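You operate a simulated robot arm through the tools that you are given. There is no shell and no other tool.

The job below is to be done with a simulated robot arm. You get a single attempt, and the scene is never put back.

## Task
Run the snarled wire back, then wind it on again at Slow.
Fine: dial to Slow before either run; back onto the green spool first; switch the teal board off at the end; the guard stays shut.

Only the result counts: the job must be done as asked and must still hold three seconds after the hand-in. Knocking over, shifting, dropping, spilling or breaking anything else fails it.

## Robot
A 5-joint arm with a two-finger parallel gripper, fixed in place. Base frame: the origin is at the foot of the arm, x ahead of it, y to its left, z up. Lengths are in mm, angles in degrees, forces in N, time in s.
With the tool pointing down near the work surface it reaches from about 260 to 680 mm from the base axis. Its first joint turns from -66.0 to 66.0 degrees. The tool tilts only in the upright plane through the base axis and itself; it spins freely about its own axis. Payload 2.9 kg.
The tool frame sits at the grasp point between the pads (the TCP): z along the fingers, y along the line on which they close. The tips reach 30 mm beyond it. The gripper opens to 110 mm. The fingers are 20 mm wide and 10 mm thick; the gripper's body (48 by 112 mm) begins 55 mm behind the TCP.
Orientation is that of the tool frame in the base frame, as a unit quaternion [x, y, z, w]. With the fingers straight down and closing along the base's y, the tool's x points along the base's -x, its y along +y and its z along -z.

## Interface
- The arm moves only by the tool send_rows. Its argument "steps" is a list of rows, each a list of 2 entries, a list of its own where there are three numbers: the shift along the tool's x, y, z in mm, then the turn, a rotation vector about the tool's x, y, z in degrees. In form: [[[x, y, z], [ax, ay, az]], ...]. A call has 1 to 20 rows; each row is the pose to reach, as a shift and turn from the pose commanded when the call began, along the tool's axes at that moment. "claw" is the gripper command, from -1 (fully open) to 1 (shut), values between in proportion, set as the call begins (left out, the last holds). Each row takes 0.2 s and may step no farther than 50 mm and 8.6 degrees from the row before; otherwise, or with a gripper value out of range, the whole call is refused. Where a pose cannot be reached the arm comes as near as it can. A force on the tool above 40 N (or 10 N above the force at the start of the call, whichever is more), or a blocked arm, ends the call early, and 0.2 s more pass. Each finger travels about 108 mm/s and halts on what it meets, pressing with about 31 N; the grip force reading is that of the motor and also rises with nothing between the fingers. The clock runs only during rows and for 0.2 s after the last one: add rows that repeat a pose to give the fingers time. The reply holds the time, the measured pose of the TCP, the force on the tool along the base axes, the opening and the grip force, in the units named above and with some noise, with the torque about the TCP (base axes, N m) and any sound that the robot's microphone picked up.
- Cameras (640 x 400 px; columns grow to the right, rows downward): "scene" is fixed at [37.2, -449.3, 608.8]; the picture's right is [0.77, -0.64, 0.00], its down [-0.34, -0.41, -0.84] and it looks along [0.54, 0.65, -0.54] (base axes); focal length 319 px, centre (320, 200). "wrist" rides on the gripper at [72, 17, -103] in the tool frame; the picture's right is [-0.23, 0.97, 0.00], its down [-0.76, -0.18, -0.62] and it looks along [-0.61, -0.14, 0.78] (tool axes); focal length 222 px, centre (320, 200). There is no depth. A picture from a camera that has moved, and an enlarged one, comes with that camera's place and axes in the base frame and with its lens.
- grab_frame(camera): a new picture of that camera. No time passes.
- enlarge(camera, box): a new picture of the part [left, top, right, bottom] of that camera's present view, enlarged. No time passes.
- sign_off(): hands the job in; it is judged then, once.

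Nothing tells you positions but the pictures and the camera data. Unless the task says otherwise, let go and move clear before handing in.

The tools are called after "Emit:" by a JSON object that holds its "api" and its "payload". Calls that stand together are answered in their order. send_rows: Moves the arm, as the interface text tells. Its arguments: {"type":"object","properties":{"steps":{"type":"array","items":{"type":"array"}},"claw":{"type":"number"}},"required":["steps"]} The other tools are called the same way: grab_frame (camera) takes a picture; enlarge (camera, box) takes an enlarged picture of a part of a camera's view; sign_off () hands the job in.

At the start:

```text
clock: 0.0
tcp_pos: [363.2, 223.0, 407.2]
tcp_rot: [0.0, 1.0, 0.001, 0.0]
contact_force: [0.3, 0.0, 0.1]
ft_torque: [0.01, -0.01, -0.02]
gripper_width: 110.2
grasp_force: 0.1
```

scene: 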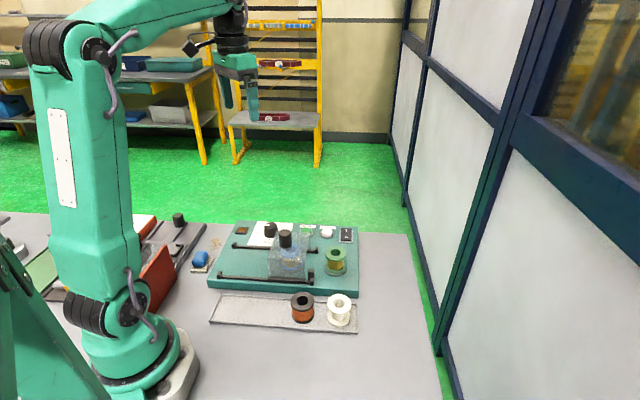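
wrist: 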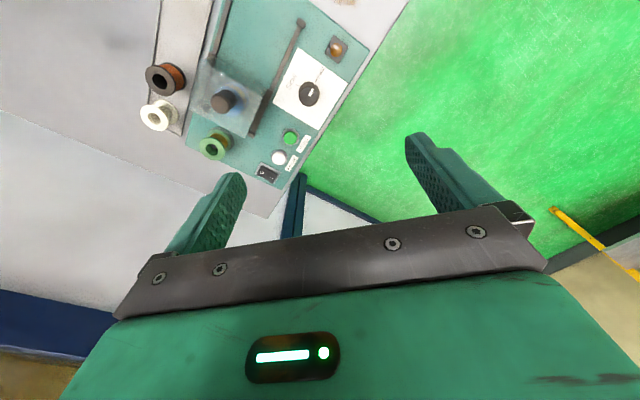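

I see a teal board with a clear guard over something, a green spool, a dial, buttons and a rocker switch, plus spare spools on a tray. I'll enlarge the views to read the details before moving.

Emit:
{"api": "enlarge", "payload": {"camera": "scene", "box": [190, 200, 380, 340]}}

Emit:
{"api": "enlarge", "payload": {"camera": "wrist", "box": [130, 0, 400, 220]}}

Emit:
{"api": "enlarge", "payload": {"camera": "scene", "box": [0, 190, 240, 340]}}

```text
2.86 times, centred on (285, 270) of scene
camera zoom: at [37.2, -449.3, 608.8], right [0.77, -0.64, 0.0], down [-0.34, -0.41, -0.84], along [0.54, 0.65, -0.54], focal length 911 px, centre (420, 0)
```

zoom: 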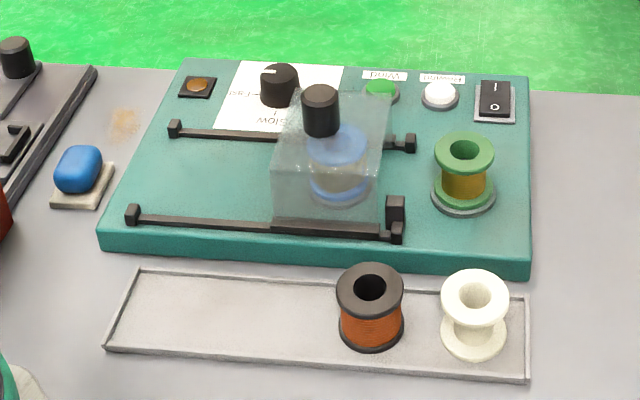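

```text
1.82 times, centred on (265, 110) of wrist
camera zoom: at [290.7, 241.3, 510.3], right [0.23, 0.97, 0.0], down [0.76, -0.18, 0.62], along [0.61, -0.14, -0.78], focal length 404 px, centre (420, 364)
```

zoom: 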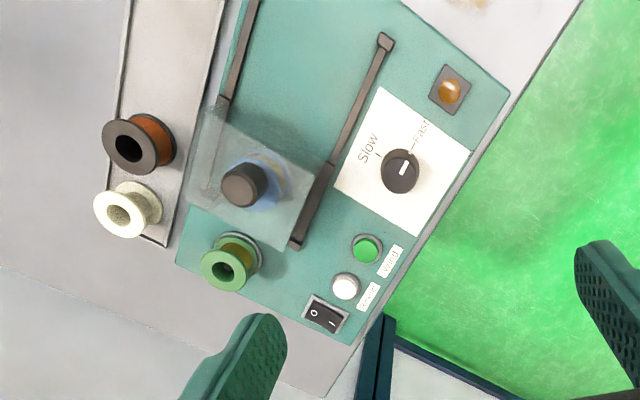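

```text
2.67 times, centred on (120, 265) of scene
camera zoom: at [37.2, -449.3, 608.8], right [0.77, -0.64, 0.0], down [-0.34, -0.41, -0.84], along [0.54, 0.65, -0.54], focal length 850 px, centre (853, 27)
```

zoom: 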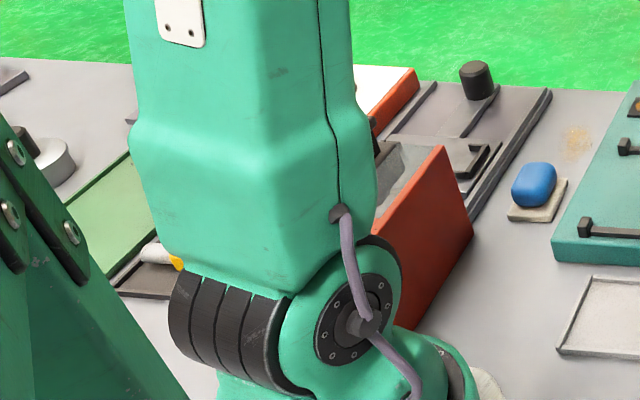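

The board carries a Slow/Fast dial, a green and a white button with labels, and a rocker switch; the blue spool sits under the clear guard. I place the dial near (391, 201), the green button near (470, 134), the white near (512, 90) and the rocker near (545, 48). Next I'll zoom in on labels and pointer states.

Emit:
{"api": "enlarge", "payload": {"camera": "wrist", "box": [270, 30, 370, 120]}}

Emit:
{"api": "enlarge", "payload": {"camera": "wrist", "box": [240, 115, 330, 195]}}

Emit:
{"api": "enlarge", "payload": {"camera": "scene", "box": [235, 210, 315, 260]}}

Emit:
{"api": "enlarge", "payload": {"camera": "scene", "box": [290, 215, 370, 265]}}

Emit:
{"api": "enlarge", "payload": {"camera": "scene", "box": [260, 220, 350, 290]}}

```text
4.44 times, centred on (320, 75) of wrist
camera zoom: at [290.7, 241.3, 510.3], right [0.23, 0.97, 0.0], down [0.76, -0.18, 0.62], along [0.61, -0.14, -0.78], focal length 987 px, centre (320, 756)
```

zoom: 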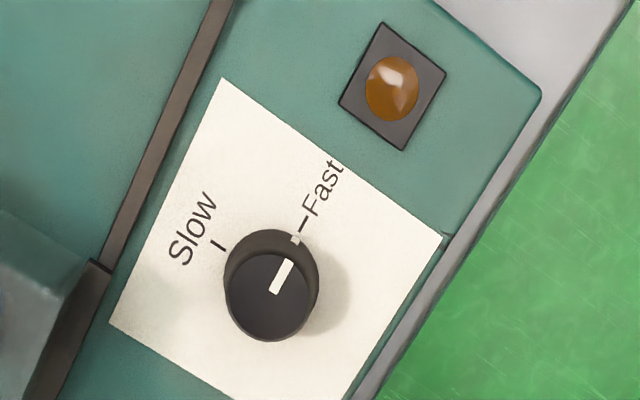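

```text
5.00 times, centred on (285, 155) of wrist
camera zoom: at [290.7, 241.3, 510.3], right [0.23, 0.97, 0.0], down [0.76, -0.18, 0.62], along [0.61, -0.14, -0.78], focal length 1111 px, centre (495, 425)
```

zoom: 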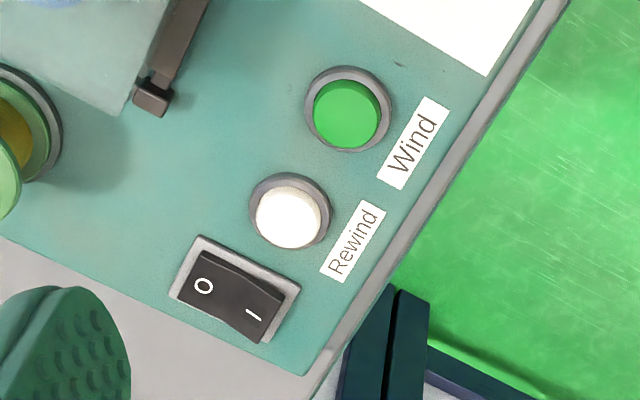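

```text
8.00 times, centred on (275, 235) of scene
camera zoom: at [37.2, -449.3, 608.8], right [0.77, -0.64, 0.0], down [-0.34, -0.41, -0.84], along [0.54, 0.65, -0.54], focal length 2551 px, centre (680, -80)
```

zoom: 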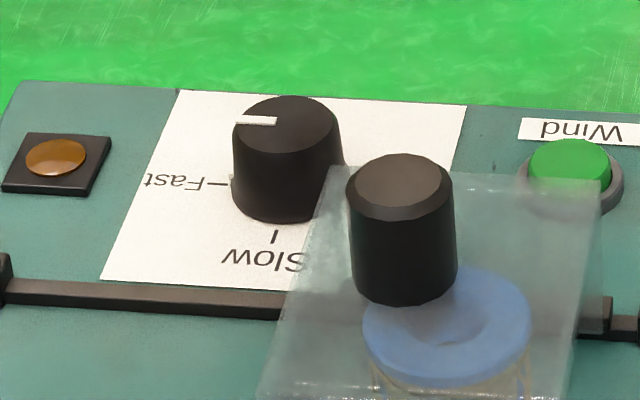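

```text
8.00 times, centred on (330, 240) of scene
camera zoom: at [37.2, -449.3, 608.8], right [0.77, -0.64, 0.0], down [-0.34, -0.41, -0.84], along [0.54, 0.65, -0.54], focal length 2551 px, centre (240, -120)
```

zoom: 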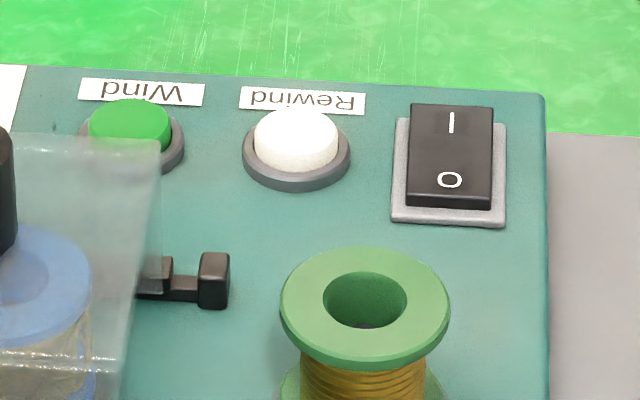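

```text
5.71 times, centred on (305, 255) of scene
camera zoom: at [37.2, -449.3, 608.8], right [0.77, -0.64, 0.0], down [-0.34, -0.41, -0.84], along [0.54, 0.65, -0.54], focal length 1822 px, centre (406, -114)
```

zoom: 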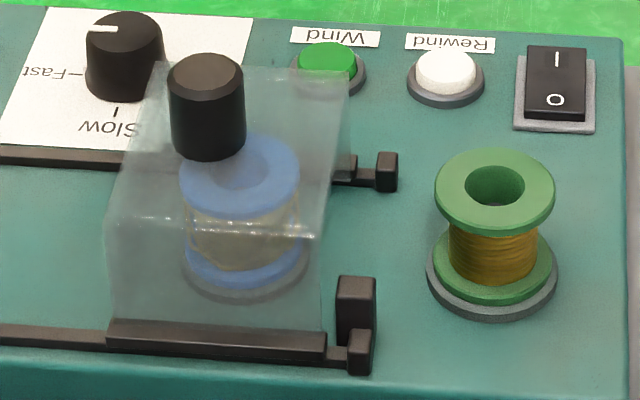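

The dial points at Fast; Slow is a quarter turn counter-clockwise seen from above. Green is Wind, white is Rewind, and the I/O rocker is at the right end; I'll look closer at the rocker, lamp and guard latch.

Emit:
{"api": "enlarge", "payload": {"camera": "wrist", "box": [252, 155, 292, 190]}}

Emit:
{"api": "enlarge", "payload": {"camera": "scene", "box": [335, 222, 361, 248]}}

Emit:
{"api": "enlarge", "payload": {"camera": "scene", "box": [265, 245, 325, 295]}}

Emit:
{"api": "enlarge", "payload": {"camera": "wrist", "box": [190, 50, 280, 140]}}

```text
11.43 times, centred on (272, 172) of wrist
camera zoom: at [290.7, 241.3, 510.3], right [0.23, 0.97, 0.0], down [0.76, -0.18, 0.62], along [0.61, -0.14, -0.78], focal length 2538 px, centre (869, 514)
```

zoom: 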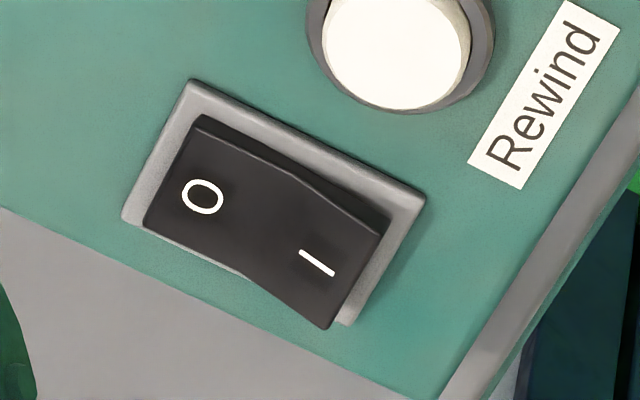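

```text
15.38 times, centred on (348, 235) of scene
camera zoom: at [37.2, -449.3, 608.8], right [0.77, -0.64, 0.0], down [-0.34, -0.41, -0.84], along [0.54, 0.65, -0.54], focal length 4905 px, centre (-111, -338)
```

zoom: 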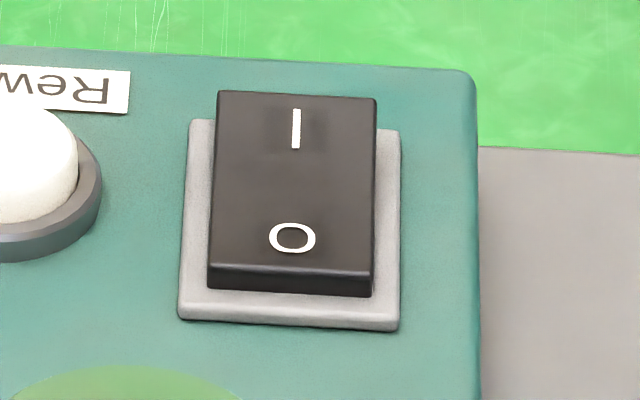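

```text
8.00 times, centred on (295, 270) of scene
camera zoom: at [37.2, -449.3, 608.8], right [0.77, -0.64, 0.0], down [-0.34, -0.41, -0.84], along [0.54, 0.65, -0.54], focal length 2551 px, centre (520, -360)
```

zoom: 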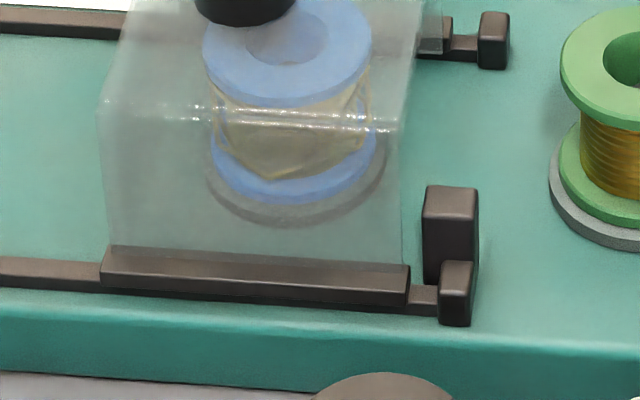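

```text
4.44 times, centred on (235, 95) of wrist
camera zoom: at [290.7, 241.3, 510.3], right [0.23, 0.97, 0.0], down [0.76, -0.18, 0.62], along [0.61, -0.14, -0.78], focal length 987 px, centre (698, 667)
```

zoom: 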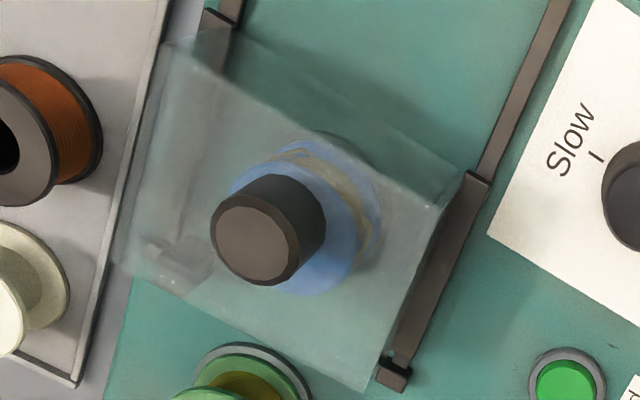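

The rocker's O end is pressed down and the lamp is dark, so the board looks to be off now; the guard covers the blue spool. I'll bring the open gripper above the dial, with room over the guard's handle (top about z 133), and look again.

Emit:
{"api": "send_rows", "payload": {"steps": [[[-7, -6, 45], [0, 0, 0]], [[-14, -12, 90], [0, 0, 0]], [[-21, -17, 135], [0, 0, 0]], [[-28, -22, 180], [0, 0, 0]], [[-28, -22, 207], [0, 0, 0]], [[-28, -22, 207], [0, 0, 0]]], "claw": -0.27}}

```text
clock: 1.4
tcp_pos: [392.2, 201.4, 199.9]
tcp_rot: [0.001, 1.0, 0.0, 0.0]
contact_force: [-0.3, -0.5, 0.6]
ft_torque: [-0.02, -0.01, -0.02]
gripper_width: 69.6
grasp_force: 0.1
```

Emit:
{"api": "grab_frame", "payload": {"camera": "wrist"}}

Emit:
{"api": "grab_frame", "payload": {"camera": "scene"}}

```text
taken
camera wrist: at [319.9, 219.2, 303.2], right [0.23, 0.97, 0.0], down [0.76, -0.18, 0.62], along [0.61, -0.14, -0.78], focal length 222 px, centre (320, 200)
```

wrist: 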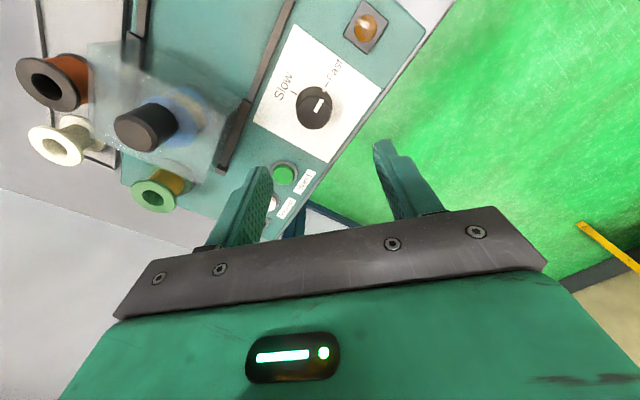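

```text
taken
```

scene: 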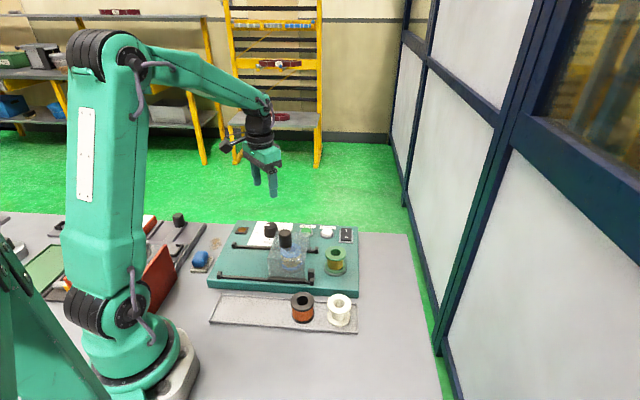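

The gripper is above the dial at z 200, well clear. I'll enlarge around the dial to fix its centre and height.

Emit:
{"api": "enlarge", "payload": {"camera": "wrist", "box": [265, 40, 385, 150]}}

Emit:
{"api": "enlarge", "payload": {"camera": "scene", "box": [240, 210, 300, 260]}}

Emit:
{"api": "enlarge", "payload": {"camera": "wrist", "box": [30, 30, 270, 220]}}

```text
3.64 times, centred on (325, 95) of wrist
camera zoom: at [319.9, 219.2, 303.2], right [0.23, 0.97, 0.0], down [0.76, -0.18, 0.62], along [0.61, -0.14, -0.78], focal length 808 px, centre (302, 582)
```

zoom: 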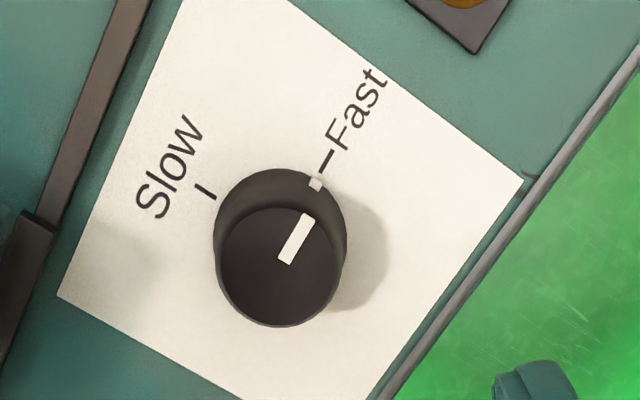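

```text
8.00 times, centred on (270, 235) of scene
camera zoom: at [37.2, -449.3, 608.8], right [0.77, -0.64, 0.0], down [-0.34, -0.41, -0.84], along [0.54, 0.65, -0.54], focal length 2551 px, centre (720, -80)
```

zoom: 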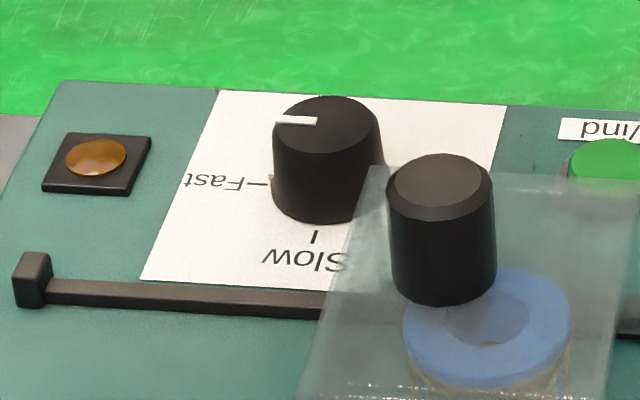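

```text
2.11 times, centred on (150, 125) of wrist
camera zoom: at [319.9, 219.2, 303.2], right [0.23, 0.97, 0.0], down [0.76, -0.18, 0.62], along [0.61, -0.14, -0.78], focal length 468 px, centre (678, 358)
```

zoom: 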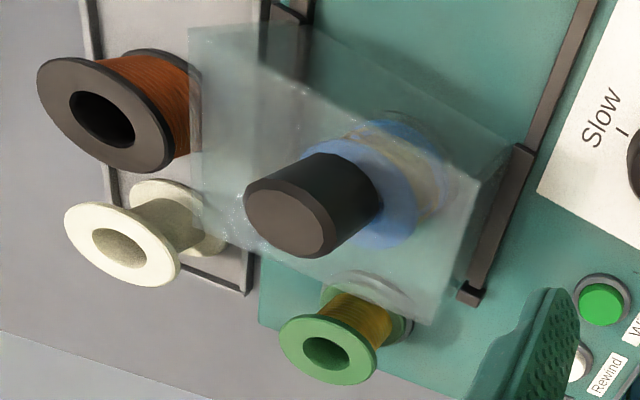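

The knob's top centre works out at (393.3, 197.3, 60), about 37–42 mm across, standing on a board top near z 27. I'll lower the open fingers around it with the tips staying about 6 mm above the board.

Emit:
{"api": "send_rows", "payload": {"steps": [[[-1.5, -4, 0], [0, 0, 0]], [[-1.5, -4, 45], [0, 0, 0]], [[-1.5, -4, 90], [0, 0, 0]], [[-1.5, -4, 115], [0, 0, 0]], [[-1.5, -4, 135], [0, 0, 0]], [[-1.5, -4, 135], [0, 0, 0]]]}}

```text
clock: 2.8
tcp_pos: [391.5, 196.9, 65.3]
tcp_rot: [0.0, 1.0, -0.001, 0.0]
contact_force: [0.2, -0.5, -0.3]
ft_torque: [0.02, 0.0, 0.0]
gripper_width: 69.6
grasp_force: 0.0
```

Emit:
{"api": "grab_frame", "payload": {"camera": "wrist"}}

Emit:
{"api": "enlarge", "payload": {"camera": "scene", "box": [210, 180, 330, 270]}}

```text
taken
camera wrist: at [319.5, 215.3, 167.9], right [0.23, 0.97, 0.0], down [0.76, -0.18, 0.62], along [0.61, -0.14, -0.78], focal length 222 px, centre (320, 200)
```

wrist: 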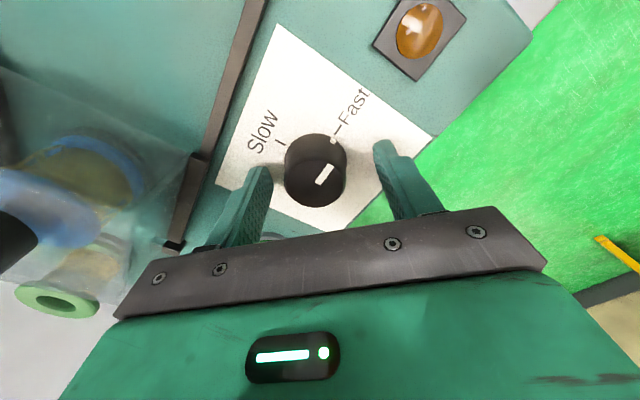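

```text
4.44 times, centred on (270, 225) of scene
camera zoom: at [37.2, -449.3, 608.8], right [0.77, -0.64, 0.0], down [-0.34, -0.41, -0.84], along [0.54, 0.65, -0.54], focal length 1417 px, centre (542, 89)
```

zoom: 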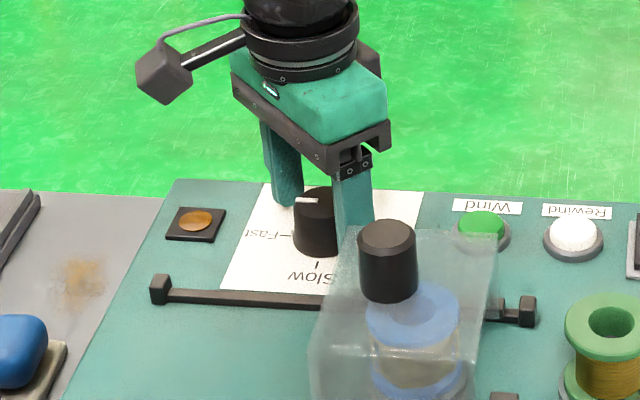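

The fingers straddle the knob evenly with nothing touching. Now I'll close on it.

Emit:
{"api": "send_rows", "payload": {"steps": [[[0, 0, 0], [0, 0, 0]], [[0, 0, 0], [0, 0, 0]], [[0, 0, 0], [0, 0, 0]]], "claw": 1}}

```text
clock: 3.4
tcp_pos: [391.9, 194.7, 64.6]
tcp_rot: [0.004, 1.0, -0.001, -0.002]
contact_force: [-0.5, -3.9, 0.8]
ft_torque: [0.98, 0.02, 0.05]
gripper_width: 39.4
grasp_force: 44.7
stopped in row 3: the force on the tool passed its limit at 42 N (the readings are from after the stop); the commanded pose is now the measured one
```

The fingers hold the knob at about 39 mm and the arm has settled a couple of mm towards -y. Now the quarter turn counter-clockwise seen from above (negative about the tool's z).

Emit:
{"api": "send_rows", "payload": {"steps": [[[0, 0, 0], [0, 0, -8]], [[0, 0, 0], [0, 0, -16]], [[0, 0, 0], [0, 0, -24]], [[0, 0, 0], [0, 0, -32]], [[0, 0, 0], [0, 0, -40]], [[0, 0, 0], [0, 0, -45]], [[0, 0, 0], [0, 0, -45]]]}}

```text
clock: 5.0
tcp_pos: [392.7, 193.8, 63.9]
tcp_rot: [-0.379, 0.925, 0.0, -0.003]
contact_force: [16.1, -24.6, -10.2]
ft_torque: [-1.37, -0.32, 0.0]
gripper_width: 39.2
grasp_force: 44.9
```

The tool has turned about 45 degrees with some side load building up. I'll check that the knob followed.

Emit:
{"api": "grab_frame", "payload": {"camera": "wrist"}}

Emit:
{"api": "enlarge", "payload": {"camera": "scene", "box": [240, 210, 300, 260]}}

```text
taken
camera wrist: at [329.3, 156.1, 168.3], right [-0.52, 0.85, 0.0], down [0.67, 0.41, 0.62], along [0.53, 0.32, -0.79], focal length 222 px, centre (320, 200)
```

wrist: 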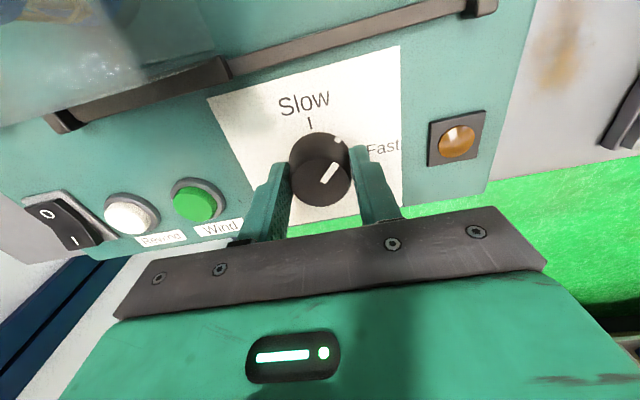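

```text
8.00 times, centred on (270, 235) of scene
camera zoom: at [37.3, -449.2, 608.8], right [0.77, -0.64, 0.0], down [-0.34, -0.41, -0.84], along [0.54, 0.65, -0.54], focal length 2551 px, centre (720, -80)
```

zoom: 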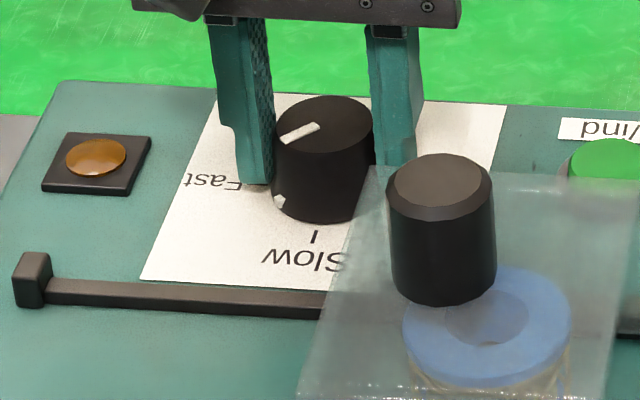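

The knob has turned halfway with the fingers. I'll ease the side load with a small shift along the closing axis, then continue the turn.

Emit:
{"api": "send_rows", "payload": {"steps": [[[0, -1, 0], [0, 0, 0]], [[0, -1.5, 0], [0, 0, -4]], [[0, -1.5, 0], [0, 0, -12]]]}}

```text
clock: 5.8
tcp_pos: [391.9, 193.5, 65.0]
tcp_rot: [-0.476, 0.88, 0.0, -0.003]
contact_force: [1.0, -8.6, -5.9]
ft_torque: [-1.04, -0.26, 0.01]
gripper_width: 39.1
grasp_force: 44.9
```

The side load dropped to about 10 N and the turn stands near 57 degrees. I'll finish the remaining third.

Emit:
{"api": "send_rows", "payload": {"steps": [[[0, 0, 0], [0, 0, -8]], [[0, 0, 0], [0, 0, -16]], [[0, 0, 0], [0, 0, -24]], [[0, 0, 0], [0, 0, -30]], [[0, 0, 0], [0, 0, -33]], [[0, 0, 0], [0, 0, -33]]]}}

```text
clock: 7.2
tcp_pos: [392.3, 194.3, 66.2]
tcp_rot: [-0.706, 0.708, 0.001, -0.002]
contact_force: [-23.0, 4.0, 15.7]
ft_torque: [0.25, -0.46, -0.66]
gripper_width: 39.5
grasp_force: 44.9
```

Emit:
{"api": "grab_frame", "payload": {"camera": "wrist"}}

Emit:
{"api": "enlarge", "payload": {"camera": "scene", "box": [240, 210, 300, 260]}}

Emit:
{"api": "enlarge", "payload": {"camera": "wrist", "box": [250, 60, 400, 230]}}

```text
taken
camera wrist: at [376.1, 122.4, 168.2], right [-0.97, 0.23, 0.0], down [0.18, 0.76, 0.62], along [0.14, 0.6, -0.78], focal length 222 px, centre (320, 200)
```

wrist: 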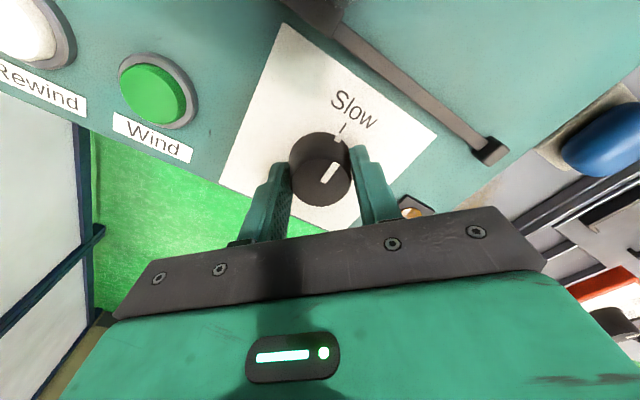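

```text
8.00 times, centred on (270, 235) of scene
camera zoom: at [37.2, -449.3, 608.7], right [0.77, -0.64, 0.0], down [-0.34, -0.41, -0.84], along [0.54, 0.65, -0.54], focal length 2551 px, centre (720, -80)
```

zoom: 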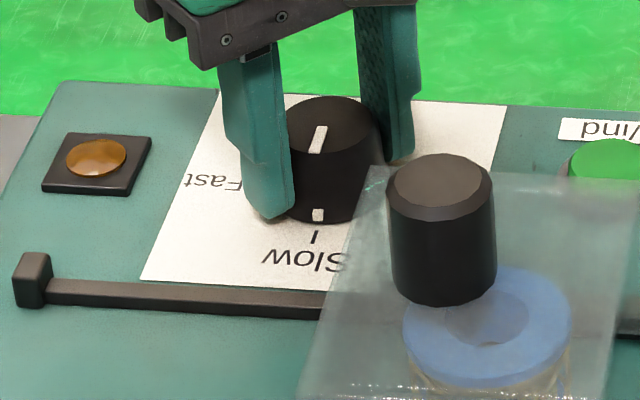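

```text
2.35 times, centred on (325, 145) of wrist
camera zoom: at [376.1, 122.4, 168.2], right [-0.97, 0.23, 0.0], down [0.18, 0.76, 0.62], along [0.14, 0.6, -0.78], focal length 523 px, centre (308, 329)
```

zoom: 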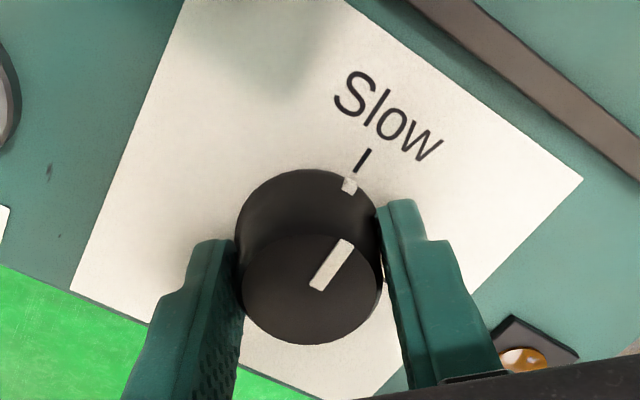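

The knob's skirt mark now lines up with the Slow tick in both views. I'll relax the side load slightly, then open the fingers.

Emit:
{"api": "send_rows", "payload": {"steps": [[[0, 1, 0], [0, 0, 0]], [[0, 1, 0], [0, 0, 0]]]}}

Emit:
{"api": "send_rows", "payload": {"steps": [[[0, 0, 0], [0, 0, 0]], [[0, 0, 0], [0, 0, 0]], [[0, 0, 0], [0, 0, 0]]], "claw": -0.2}}

```text
clock: 7.8
tcp_pos: [391.9, 193.8, 65.6]
tcp_rot: [-0.705, 0.71, 0.0, -0.001]
contact_force: [-6.0, 4.8, 4.7]
ft_torque: [-0.56, -0.18, -0.43]
gripper_width: 39.0
grasp_force: 44.8
```

```text
clock: 8.6
tcp_pos: [392.0, 192.9, 65.2]
tcp_rot: [-0.705, 0.709, 0.0, -0.002]
contact_force: [-0.2, 0.1, -0.3]
ft_torque: [0.0, 0.01, 0.01]
gripper_width: 66.1
grasp_force: 0.1
```

The fingers are open and free of the knob. I'll lift straight up to z 200 and check the dial.

Emit:
{"api": "send_rows", "payload": {"steps": [[[0, 0, -30], [0, 0, 0]], [[0, 0, -75], [0, 0, 0]], [[0, 0, -120], [0, 0, 0]], [[0, 0, -135], [0, 0, 0]], [[0, 0, -135], [0, 0, 0]]]}}

Emit:
{"api": "enlarge", "payload": {"camera": "scene", "box": [230, 210, 370, 300]}}

Emit:
{"api": "grab_frame", "payload": {"camera": "wrist"}}

```text
clock: 9.8
tcp_pos: [392.4, 193.4, 200.5]
tcp_rot: [-0.705, 0.709, 0.0, -0.002]
contact_force: [0.8, -0.1, -0.1]
ft_torque: [0.02, -0.02, -0.03]
gripper_width: 65.9
grasp_force: 0.1
```

```text
4.44 times, centred on (300, 255) of scene
camera zoom: at [37.2, -449.3, 608.8], right [0.77, -0.64, 0.0], down [-0.34, -0.41, -0.84], along [0.54, 0.65, -0.54], focal length 1417 px, centre (409, -44)
```

zoom: 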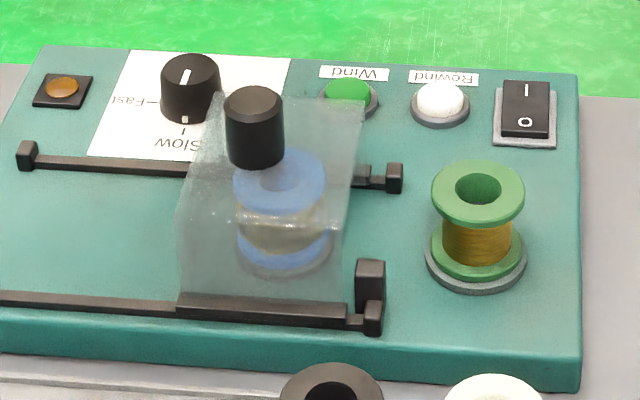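

```text
taken
camera wrist: at [376.2, 121.7, 304.1], right [-0.97, 0.23, 0.0], down [0.18, 0.76, 0.62], along [0.14, 0.6, -0.78], focal length 222 px, centre (320, 200)
```

wrist: 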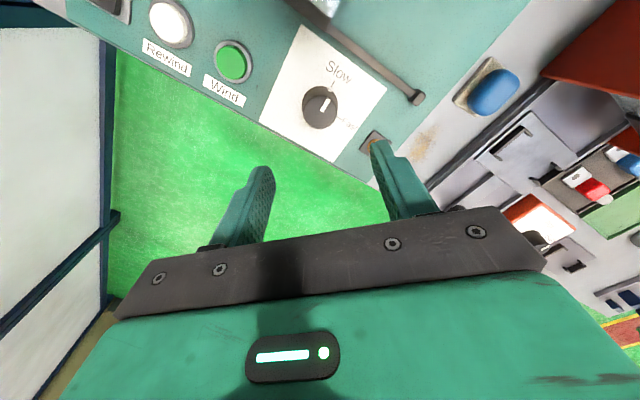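

The dial reads Slow and the knob stayed put when released. Next is the rocker, which I place with its I end at about (564, 64, 46) and its O end at about (533, 34, 40); I'll close the fingers and hover over the I half.

Emit:
{"api": "send_rows", "payload": {"steps": [[[27, -33, 0], [0, 0, 8]], [[54, -66, 0], [0, 0, 16]], [[81, -99, 0], [0, 0, 24]], [[108, -132, 0], [0, 0, 32]], [[135, -165, 0], [0, 0, 40]], [[135, -165, 20], [0, 0, 45]], [[135, -165, 50], [0, 0, 45]], [[135, -165, 50], [0, 0, 45]]], "claw": 1}}

Emit:
{"api": "grab_frame", "payload": {"camera": "wrist"}}

Emit:
{"api": "enlarge", "payload": {"camera": "scene", "box": [260, 150, 400, 280]}}

```text
clock: 11.6
tcp_pos: [556.5, 58.9, 151.4]
tcp_rot: [-0.38, 0.925, 0.001, -0.002]
contact_force: [0.1, 0.2, 0.4]
ft_torque: [-0.02, 0.02, 0.01]
gripper_width: 0.0
grasp_force: 31.0
```

```text
taken
camera wrist: at [494.3, 19.5, 253.2], right [-0.52, 0.85, 0.0], down [0.67, 0.41, 0.62], along [0.53, 0.33, -0.78], focal length 222 px, centre (320, 200)
```

wrist: 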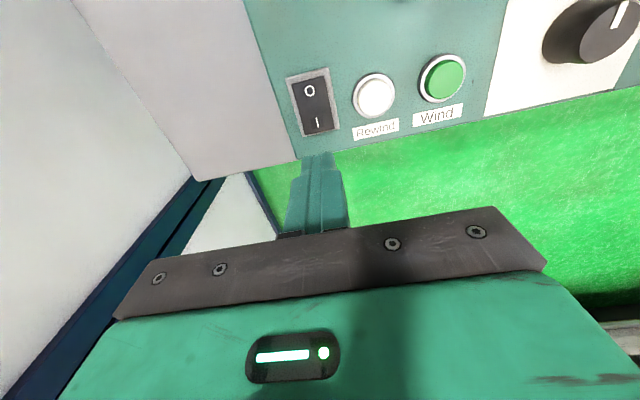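

```text
3.08 times, centred on (330, 215) of scene
camera zoom: at [37.2, -449.3, 608.8], right [0.77, -0.64, 0.0], down [-0.34, -0.41, -0.84], along [0.54, 0.65, -0.54], focal length 981 px, centre (289, 154)
```

zoom: 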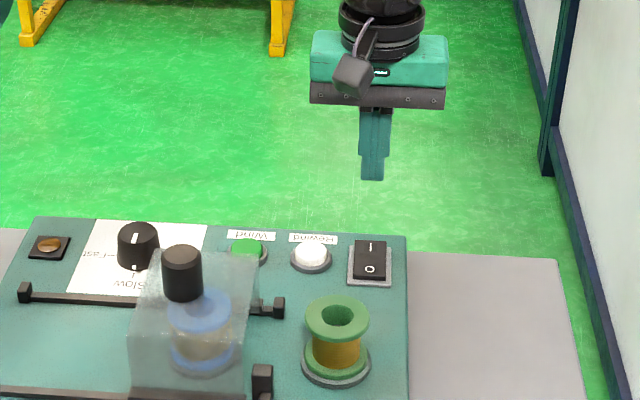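

Emit:
{"api": "enlarge", "payload": {"camera": "wrist", "box": [270, 40, 500, 170]}}

```text
2.78 times, centred on (385, 105) of wrist
camera zoom: at [494.3, 19.5, 253.2], right [-0.52, 0.85, 0.0], down [0.67, 0.41, 0.62], along [0.53, 0.33, -0.78], focal length 618 px, centre (139, 464)
```

zoom: 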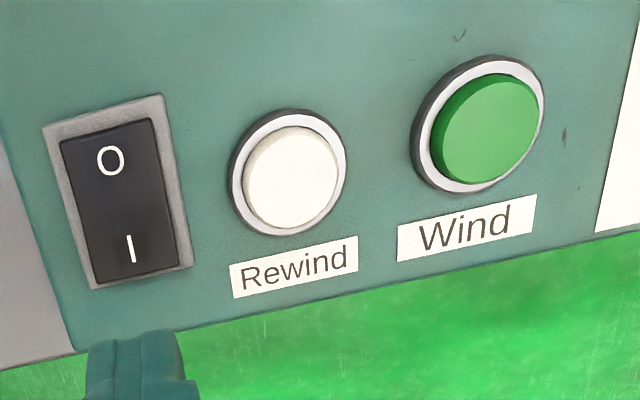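

From close up the I mark sits at about (558, 57), directly under the closed tips, and the buttons come out at (513, 90) and (471, 132). I'll press the I end down gently to power the board.

Emit:
{"api": "send_rows", "payload": {"steps": [[[0, 0, 40], [0, 0, 0]], [[0, 0, 68], [0, 0, 0]], [[0, 0, 74], [0, 0, 0]], [[0, 0, 77], [0, 0, 0]], [[0, 0, 80], [0, 0, 0]], [[0, 0, 82], [0, 0, 0]], [[0, 0, 83], [0, 0, 0]]]}}

```text
clock: 13.2
tcp_pos: [556.9, 57.7, 72.3]
tcp_rot: [-0.38, 0.925, 0.0, 0.002]
contact_force: [-0.8, -0.2, 3.7]
ft_torque: [-0.01, 0.09, 0.0]
gripper_width: 0.2
grasp_force: 31.3
stopped in row 7: the force on the tool passed its limit at 43 N (the readings are from after the stop); the commanded pose is now the measured one
```

The press met firm resistance with the tips near z 40. I'll lift off and check the rocker and the lamp.

Emit:
{"api": "send_rows", "payload": {"steps": [[[0, 0, -40], [0, 0, 0]], [[0, 0, -75], [0, 0, 0]], [[0, 0, -75], [0, 0, 0]]]}}

Emit:
{"api": "enlarge", "payload": {"camera": "wrist", "box": [270, 40, 500, 170]}}

Emit:
{"api": "enlarge", "payload": {"camera": "scene", "box": [335, 222, 361, 248]}}

Emit:
{"api": "enlarge", "payload": {"camera": "scene", "box": [210, 210, 370, 310]}}

```text
clock: 14.0
tcp_pos: [559.0, 58.4, 147.6]
tcp_rot: [-0.379, 0.925, -0.001, 0.001]
contact_force: [-0.4, 0.0, 0.2]
ft_torque: [0.0, 0.03, 0.01]
gripper_width: 0.2
grasp_force: 30.8
```

```text
2.78 times, centred on (385, 105) of wrist
camera zoom: at [495.5, 21.3, 249.7], right [-0.52, 0.85, 0.0], down [0.66, 0.41, 0.62], along [0.53, 0.33, -0.78], focal length 618 px, centre (139, 464)
```

zoom: 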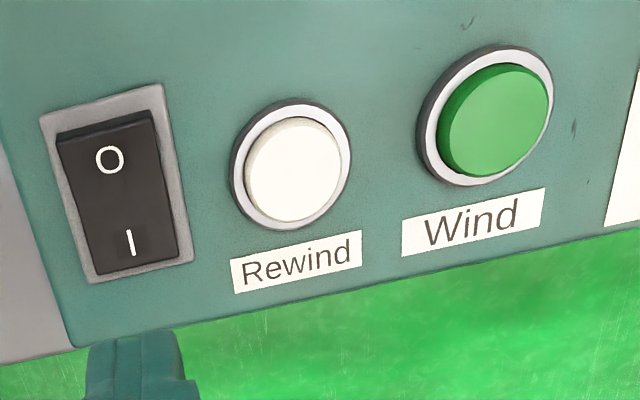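

```text
15.38 times, centred on (348, 235) of scene
camera zoom: at [37.2, -449.3, 608.8], right [0.77, -0.64, 0.0], down [-0.34, -0.41, -0.84], along [0.54, 0.65, -0.54], focal length 4905 px, centre (-111, -338)
```

zoom: 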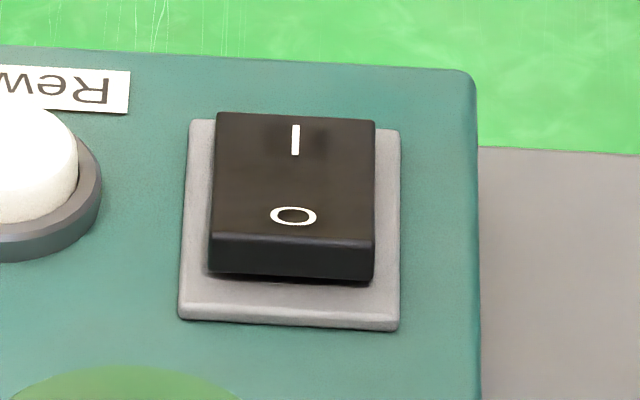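

```text
4.00 times, centred on (290, 260) of scene
camera zoom: at [37.2, -449.3, 608.8], right [0.77, -0.64, 0.0], down [-0.34, -0.41, -0.84], along [0.54, 0.65, -0.54], focal length 1275 px, centre (440, -40)
```

zoom: 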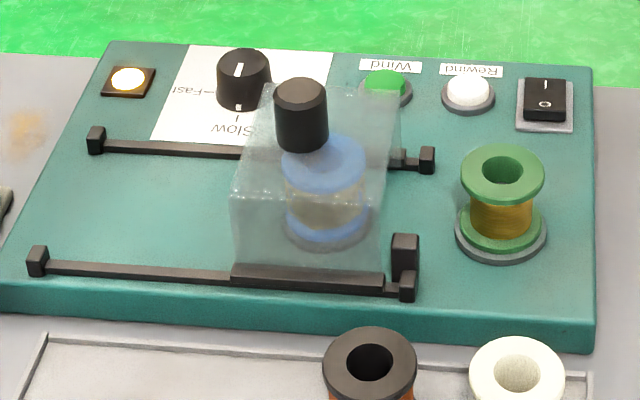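

The lamp is lit and the rocker now sits I-down, so the board is on. Next I'll move over the white Rewind button at about (513, 90) and press it.

Emit:
{"api": "send_rows", "payload": {"steps": [[[5, 28, 0], [0, 0, 0]], [[10.3, 55, 0], [0, 0, 0]], [[10.3, 55, 40], [0, 0, 0]], [[10.3, 55, 66], [0, 0, 0]], [[10.3, 55, 66], [0, 0, 0]]]}}

Emit:
{"api": "enlarge", "payload": {"camera": "scene", "box": [290, 190, 370, 260]}}

Emit:
{"api": "grab_frame", "payload": {"camera": "wrist"}}

```text
clock: 15.2
tcp_pos: [511.2, 90.7, 81.4]
tcp_rot: [-0.38, 0.925, 0.0, 0.001]
contact_force: [0.0, -0.3, 0.1]
ft_torque: [0.03, 0.01, 0.01]
gripper_width: 0.0
grasp_force: 31.1
```

```text
5.71 times, centred on (330, 225) of scene
camera zoom: at [37.2, -449.3, 608.8], right [0.77, -0.64, 0.0], down [-0.34, -0.41, -0.84], along [0.54, 0.65, -0.54], focal length 1822 px, centre (263, 57)
```

zoom: 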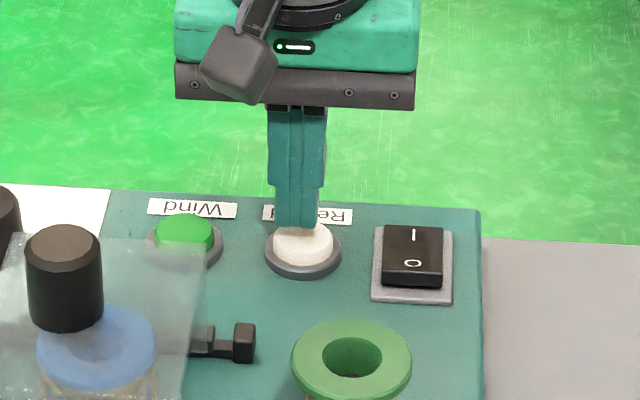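

```text
taken
camera wrist: at [446.7, 52.4, 183.9], right [-0.52, 0.85, 0.0], down [0.66, 0.41, 0.63], along [0.53, 0.33, -0.78], focal length 222 px, centre (320, 200)
```

wrist: 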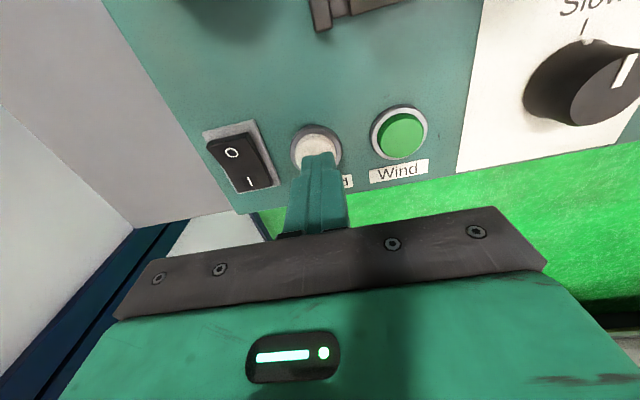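

The tips hover just over the white button, a millimetre or two left of its centre. I'll nudge over and press it down slowly.

Emit:
{"api": "send_rows", "payload": {"steps": [[[0, -1.5, 6], [0, 0, 0]], [[0, -1.5, 9], [0, 0, 0]], [[0, -1.5, 11], [0, 0, 0]], [[0, -1.5, 13], [0, 0, 0]], [[0, -1.5, 14.5], [0, 0, 0]], [[0, -1.5, 16], [0, 0, 0]]]}}

Emit:
{"api": "enlarge", "payload": {"camera": "scene", "box": [210, 210, 370, 310]}}

```text
clock: 16.6
tcp_pos: [511.8, 89.5, 67.2]
tcp_rot: [-0.38, 0.925, -0.001, 0.003]
contact_force: [-8.8, -0.2, 20.9]
ft_torque: [-0.03, 0.24, 0.02]
gripper_width: 0.2
grasp_force: 31.3
heard: click
```

```text
4.00 times, centred on (290, 260) of scene
camera zoom: at [37.1, -449.3, 608.7], right [0.77, -0.64, 0.0], down [-0.34, -0.41, -0.84], along [0.54, 0.65, -0.54], focal length 1275 px, centre (440, -40)
```

zoom: 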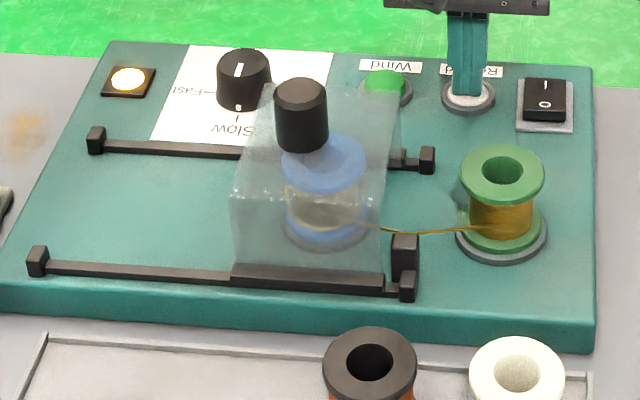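

A click sounded and a strand of wire now runs between the blue and green spools, so the rewind has started. I'll hold the pose a couple of seconds and watch the progress.

Emit:
{"api": "send_rows", "payload": {"steps": [[[0, 0, 0], [0, 0, 0]], [[0, 0, 0], [0, 0, 0]], [[0, 0, 0], [0, 0, 0]], [[0, 0, 0], [0, 0, 0]], [[0, 0, 0], [0, 0, 0]]]}}

Emit:
{"api": "enlarge", "payload": {"camera": "scene", "box": [260, 220, 350, 290]}}

```text
clock: 17.8
tcp_pos: [513.0, 88.9, 66.4]
tcp_rot: [-0.38, 0.925, 0.0, 0.003]
contact_force: [-5.3, 1.9, 26.1]
ft_torque: [0.04, 0.2, 0.01]
gripper_width: 0.4
grasp_force: 31.2
```

```text
5.71 times, centred on (305, 255) of scene
camera zoom: at [37.1, -449.3, 608.7], right [0.77, -0.64, 0.0], down [-0.34, -0.41, -0.84], along [0.54, 0.65, -0.54], focal length 1822 px, centre (406, -114)
```

zoom: 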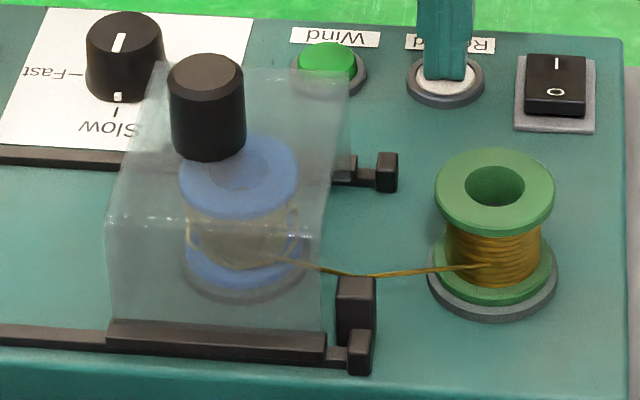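

The wire is travelling past the guide post onto the green spool. I'll keep watching in short steps.

Emit:
{"api": "send_rows", "payload": {"steps": [[[0, 0, 0], [0, 0, 0]], [[0, 0, 0], [0, 0, 0]], [[0, 0, 0], [0, 0, 0]], [[0, 0, 0], [0, 0, 0]], [[0, 0, 0], [0, 0, 0]], [[0, 0, 0], [0, 0, 0]], [[0, 0, 0], [0, 0, 0]], [[0, 0, 0], [0, 0, 0]], [[0, 0, 0], [0, 0, 0]], [[0, 0, 0], [0, 0, 0]]]}}

Emit:
{"api": "enlarge", "payload": {"camera": "scene", "box": [260, 220, 350, 290]}}

```text
clock: 20.0
tcp_pos: [513.5, 89.6, 66.6]
tcp_rot: [-0.381, 0.925, 0.0, 0.003]
contact_force: [1.7, 3.1, 24.7]
ft_torque: [0.05, -0.02, -0.03]
gripper_width: 0.3
grasp_force: 31.1
```

```text
5.71 times, centred on (305, 255) of scene
camera zoom: at [37.1, -449.3, 608.7], right [0.77, -0.64, 0.0], down [-0.34, -0.41, -0.84], along [0.54, 0.65, -0.54], focal length 1822 px, centre (406, -114)
```

zoom: 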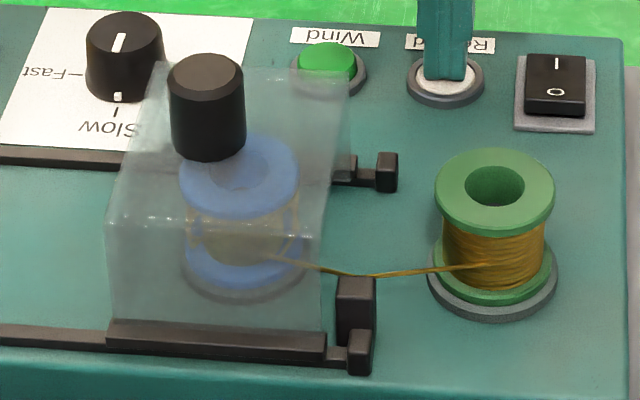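

The green spool is filling and the blue one thinning. I'll keep going.

Emit:
{"api": "send_rows", "payload": {"steps": [[[0, 0, 0], [0, 0, 0]], [[0, 0, 0], [0, 0, 0]], [[0, 0, 0], [0, 0, 0]], [[0, 0, 0], [0, 0, 0]], [[0, 0, 0], [0, 0, 0]], [[0, 0, 0], [0, 0, 0]], [[0, 0, 0], [0, 0, 0]], [[0, 0, 0], [0, 0, 0]], [[0, 0, 0], [0, 0, 0]], [[0, 0, 0], [0, 0, 0]]]}}

Emit:
{"api": "enlarge", "payload": {"camera": "scene", "box": [260, 220, 350, 290]}}

```text
clock: 22.2
tcp_pos: [511.9, 88.9, 66.1]
tcp_rot: [-0.38, 0.925, -0.001, 0.002]
contact_force: [1.0, 1.0, 24.6]
ft_torque: [0.02, 0.03, 0.02]
gripper_width: 0.0
grasp_force: 31.0
```

```text
5.71 times, centred on (305, 255) of scene
camera zoom: at [37.1, -449.3, 608.7], right [0.77, -0.64, 0.0], down [-0.34, -0.41, -0.84], along [0.54, 0.65, -0.54], focal length 1822 px, centre (406, -114)
```

zoom: 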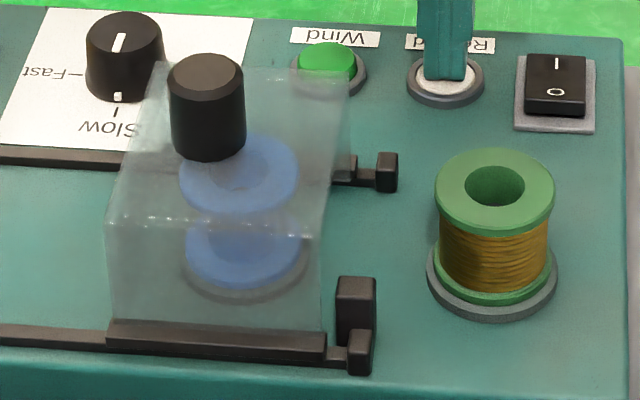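

All the wire is on the green spool now, the blue spool is bare and the strand is gone, so the rewind is complete. I'll lift off and move over the green Wind button at about (470, 132).

Emit:
{"api": "send_rows", "payload": {"steps": [[[0, 0, -30], [0, 0, 0]], [[0, 0, -65], [0, 0, 0]], [[0, 30, -65], [0, 0, 0]], [[0, 60, -65], [0, 0, 0]], [[0, 60, -40], [0, 0, 0]], [[0, 60, -15], [0, 0, 0]], [[0, 60, -15], [0, 0, 0]]]}}

Emit:
{"api": "enlarge", "payload": {"camera": "scene", "box": [260, 180, 370, 290]}}

Emit:
{"api": "grab_frame", "payload": {"camera": "wrist"}}

```text
clock: 23.8
tcp_pos: [472.1, 130.5, 79.8]
tcp_rot: [-0.381, 0.925, -0.001, 0.002]
contact_force: [0.5, -0.4, -0.2]
ft_torque: [0.01, -0.02, 0.01]
gripper_width: 0.2
grasp_force: 31.7
heard: click
```

```text
3.64 times, centred on (315, 235) of scene
camera zoom: at [37.2, -449.3, 608.8], right [0.77, -0.64, 0.0], down [-0.34, -0.41, -0.84], along [0.54, 0.65, -0.54], focal length 1159 px, centre (338, 73)
```

zoom: 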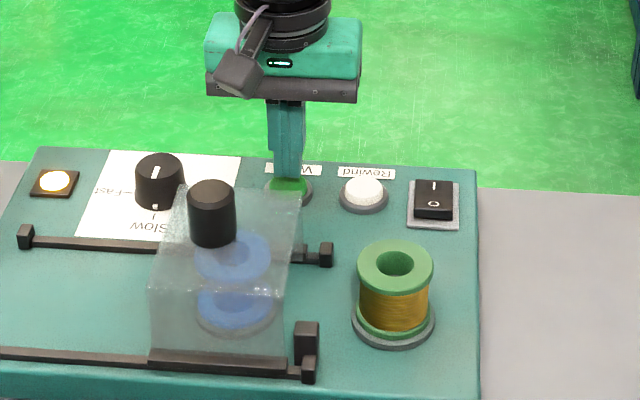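

```text
taken
camera wrist: at [407.6, 92.8, 182.9], right [-0.52, 0.85, 0.0], down [0.66, 0.41, 0.63], along [0.53, 0.33, -0.78], focal length 222 px, centre (320, 200)
```

wrist: 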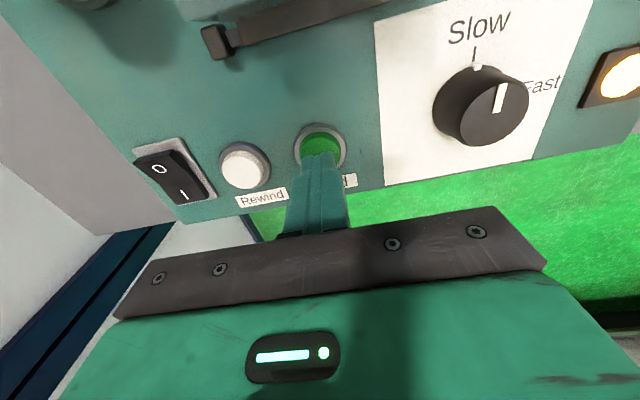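

The dial still reads Slow and the tips are centred over the green button. Pressing Wind now, with the same gentle travel as before.

Emit:
{"api": "send_rows", "payload": {"steps": [[[0, 0, 5], [0, 0, 0]], [[0, 0, 8], [0, 0, 0]], [[0, 0, 10], [0, 0, 0]], [[0, 0, 12], [0, 0, 0]], [[0, 0, 13.5], [0, 0, 0]], [[0, 0, 15], [0, 0, 0]]]}}

Emit:
{"api": "enlarge", "payload": {"camera": "scene", "box": [260, 220, 350, 290]}}

```text
clock: 25.2
tcp_pos: [471.2, 132.2, 67.1]
tcp_rot: [-0.38, 0.925, 0.0, 0.002]
contact_force: [-8.7, -7.7, 28.7]
ft_torque: [-0.3, 0.33, -0.01]
gripper_width: 0.0
grasp_force: 30.6
heard: click
```

```text
5.71 times, centred on (305, 255) of scene
camera zoom: at [37.1, -449.3, 608.7], right [0.77, -0.64, 0.0], down [-0.34, -0.41, -0.84], along [0.54, 0.65, -0.54], focal length 1822 px, centre (406, -114)
```

zoom: 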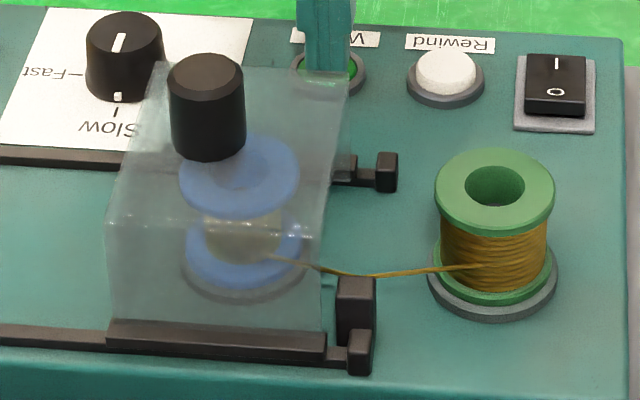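

The wind run has started, with the strand feeding from green to blue. I'll hold and watch as before; the rewind took roughly six seconds.

Emit:
{"api": "send_rows", "payload": {"steps": [[[0, 0, 0], [0, 0, 0]], [[0, 0, 0], [0, 0, 0]], [[0, 0, 0], [0, 0, 0]], [[0, 0, 0], [0, 0, 0]], [[0, 0, 0], [0, 0, 0]], [[0, 0, 0], [0, 0, 0]], [[0, 0, 0], [0, 0, 0]], [[0, 0, 0], [0, 0, 0]], [[0, 0, 0], [0, 0, 0]], [[0, 0, 0], [0, 0, 0]], [[0, 0, 0], [0, 0, 0]], [[0, 0, 0], [0, 0, 0]]]}}

Emit:
{"api": "enlarge", "payload": {"camera": "scene", "box": [260, 220, 350, 290]}}

```text
clock: 27.8
tcp_pos: [470.0, 130.9, 65.1]
tcp_rot: [-0.38, 0.925, 0.0, 0.003]
contact_force: [-1.8, -10.0, 34.4]
ft_torque: [-0.36, 0.23, 0.04]
gripper_width: 0.0
grasp_force: 31.0
```

```text
5.71 times, centred on (305, 255) of scene
camera zoom: at [37.0, -449.3, 608.7], right [0.77, -0.64, 0.0], down [-0.34, -0.41, -0.84], along [0.54, 0.65, -0.54], focal length 1822 px, centre (406, -114)
```

zoom: 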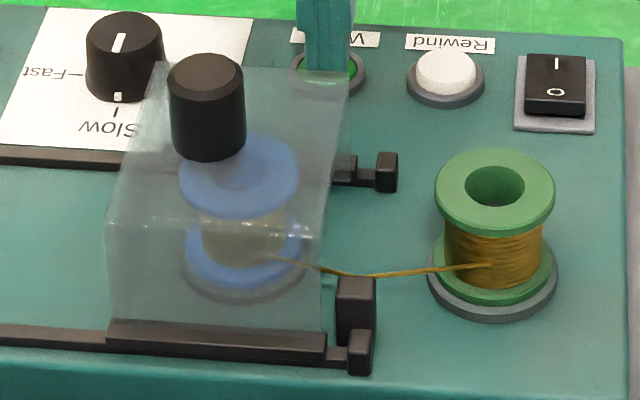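

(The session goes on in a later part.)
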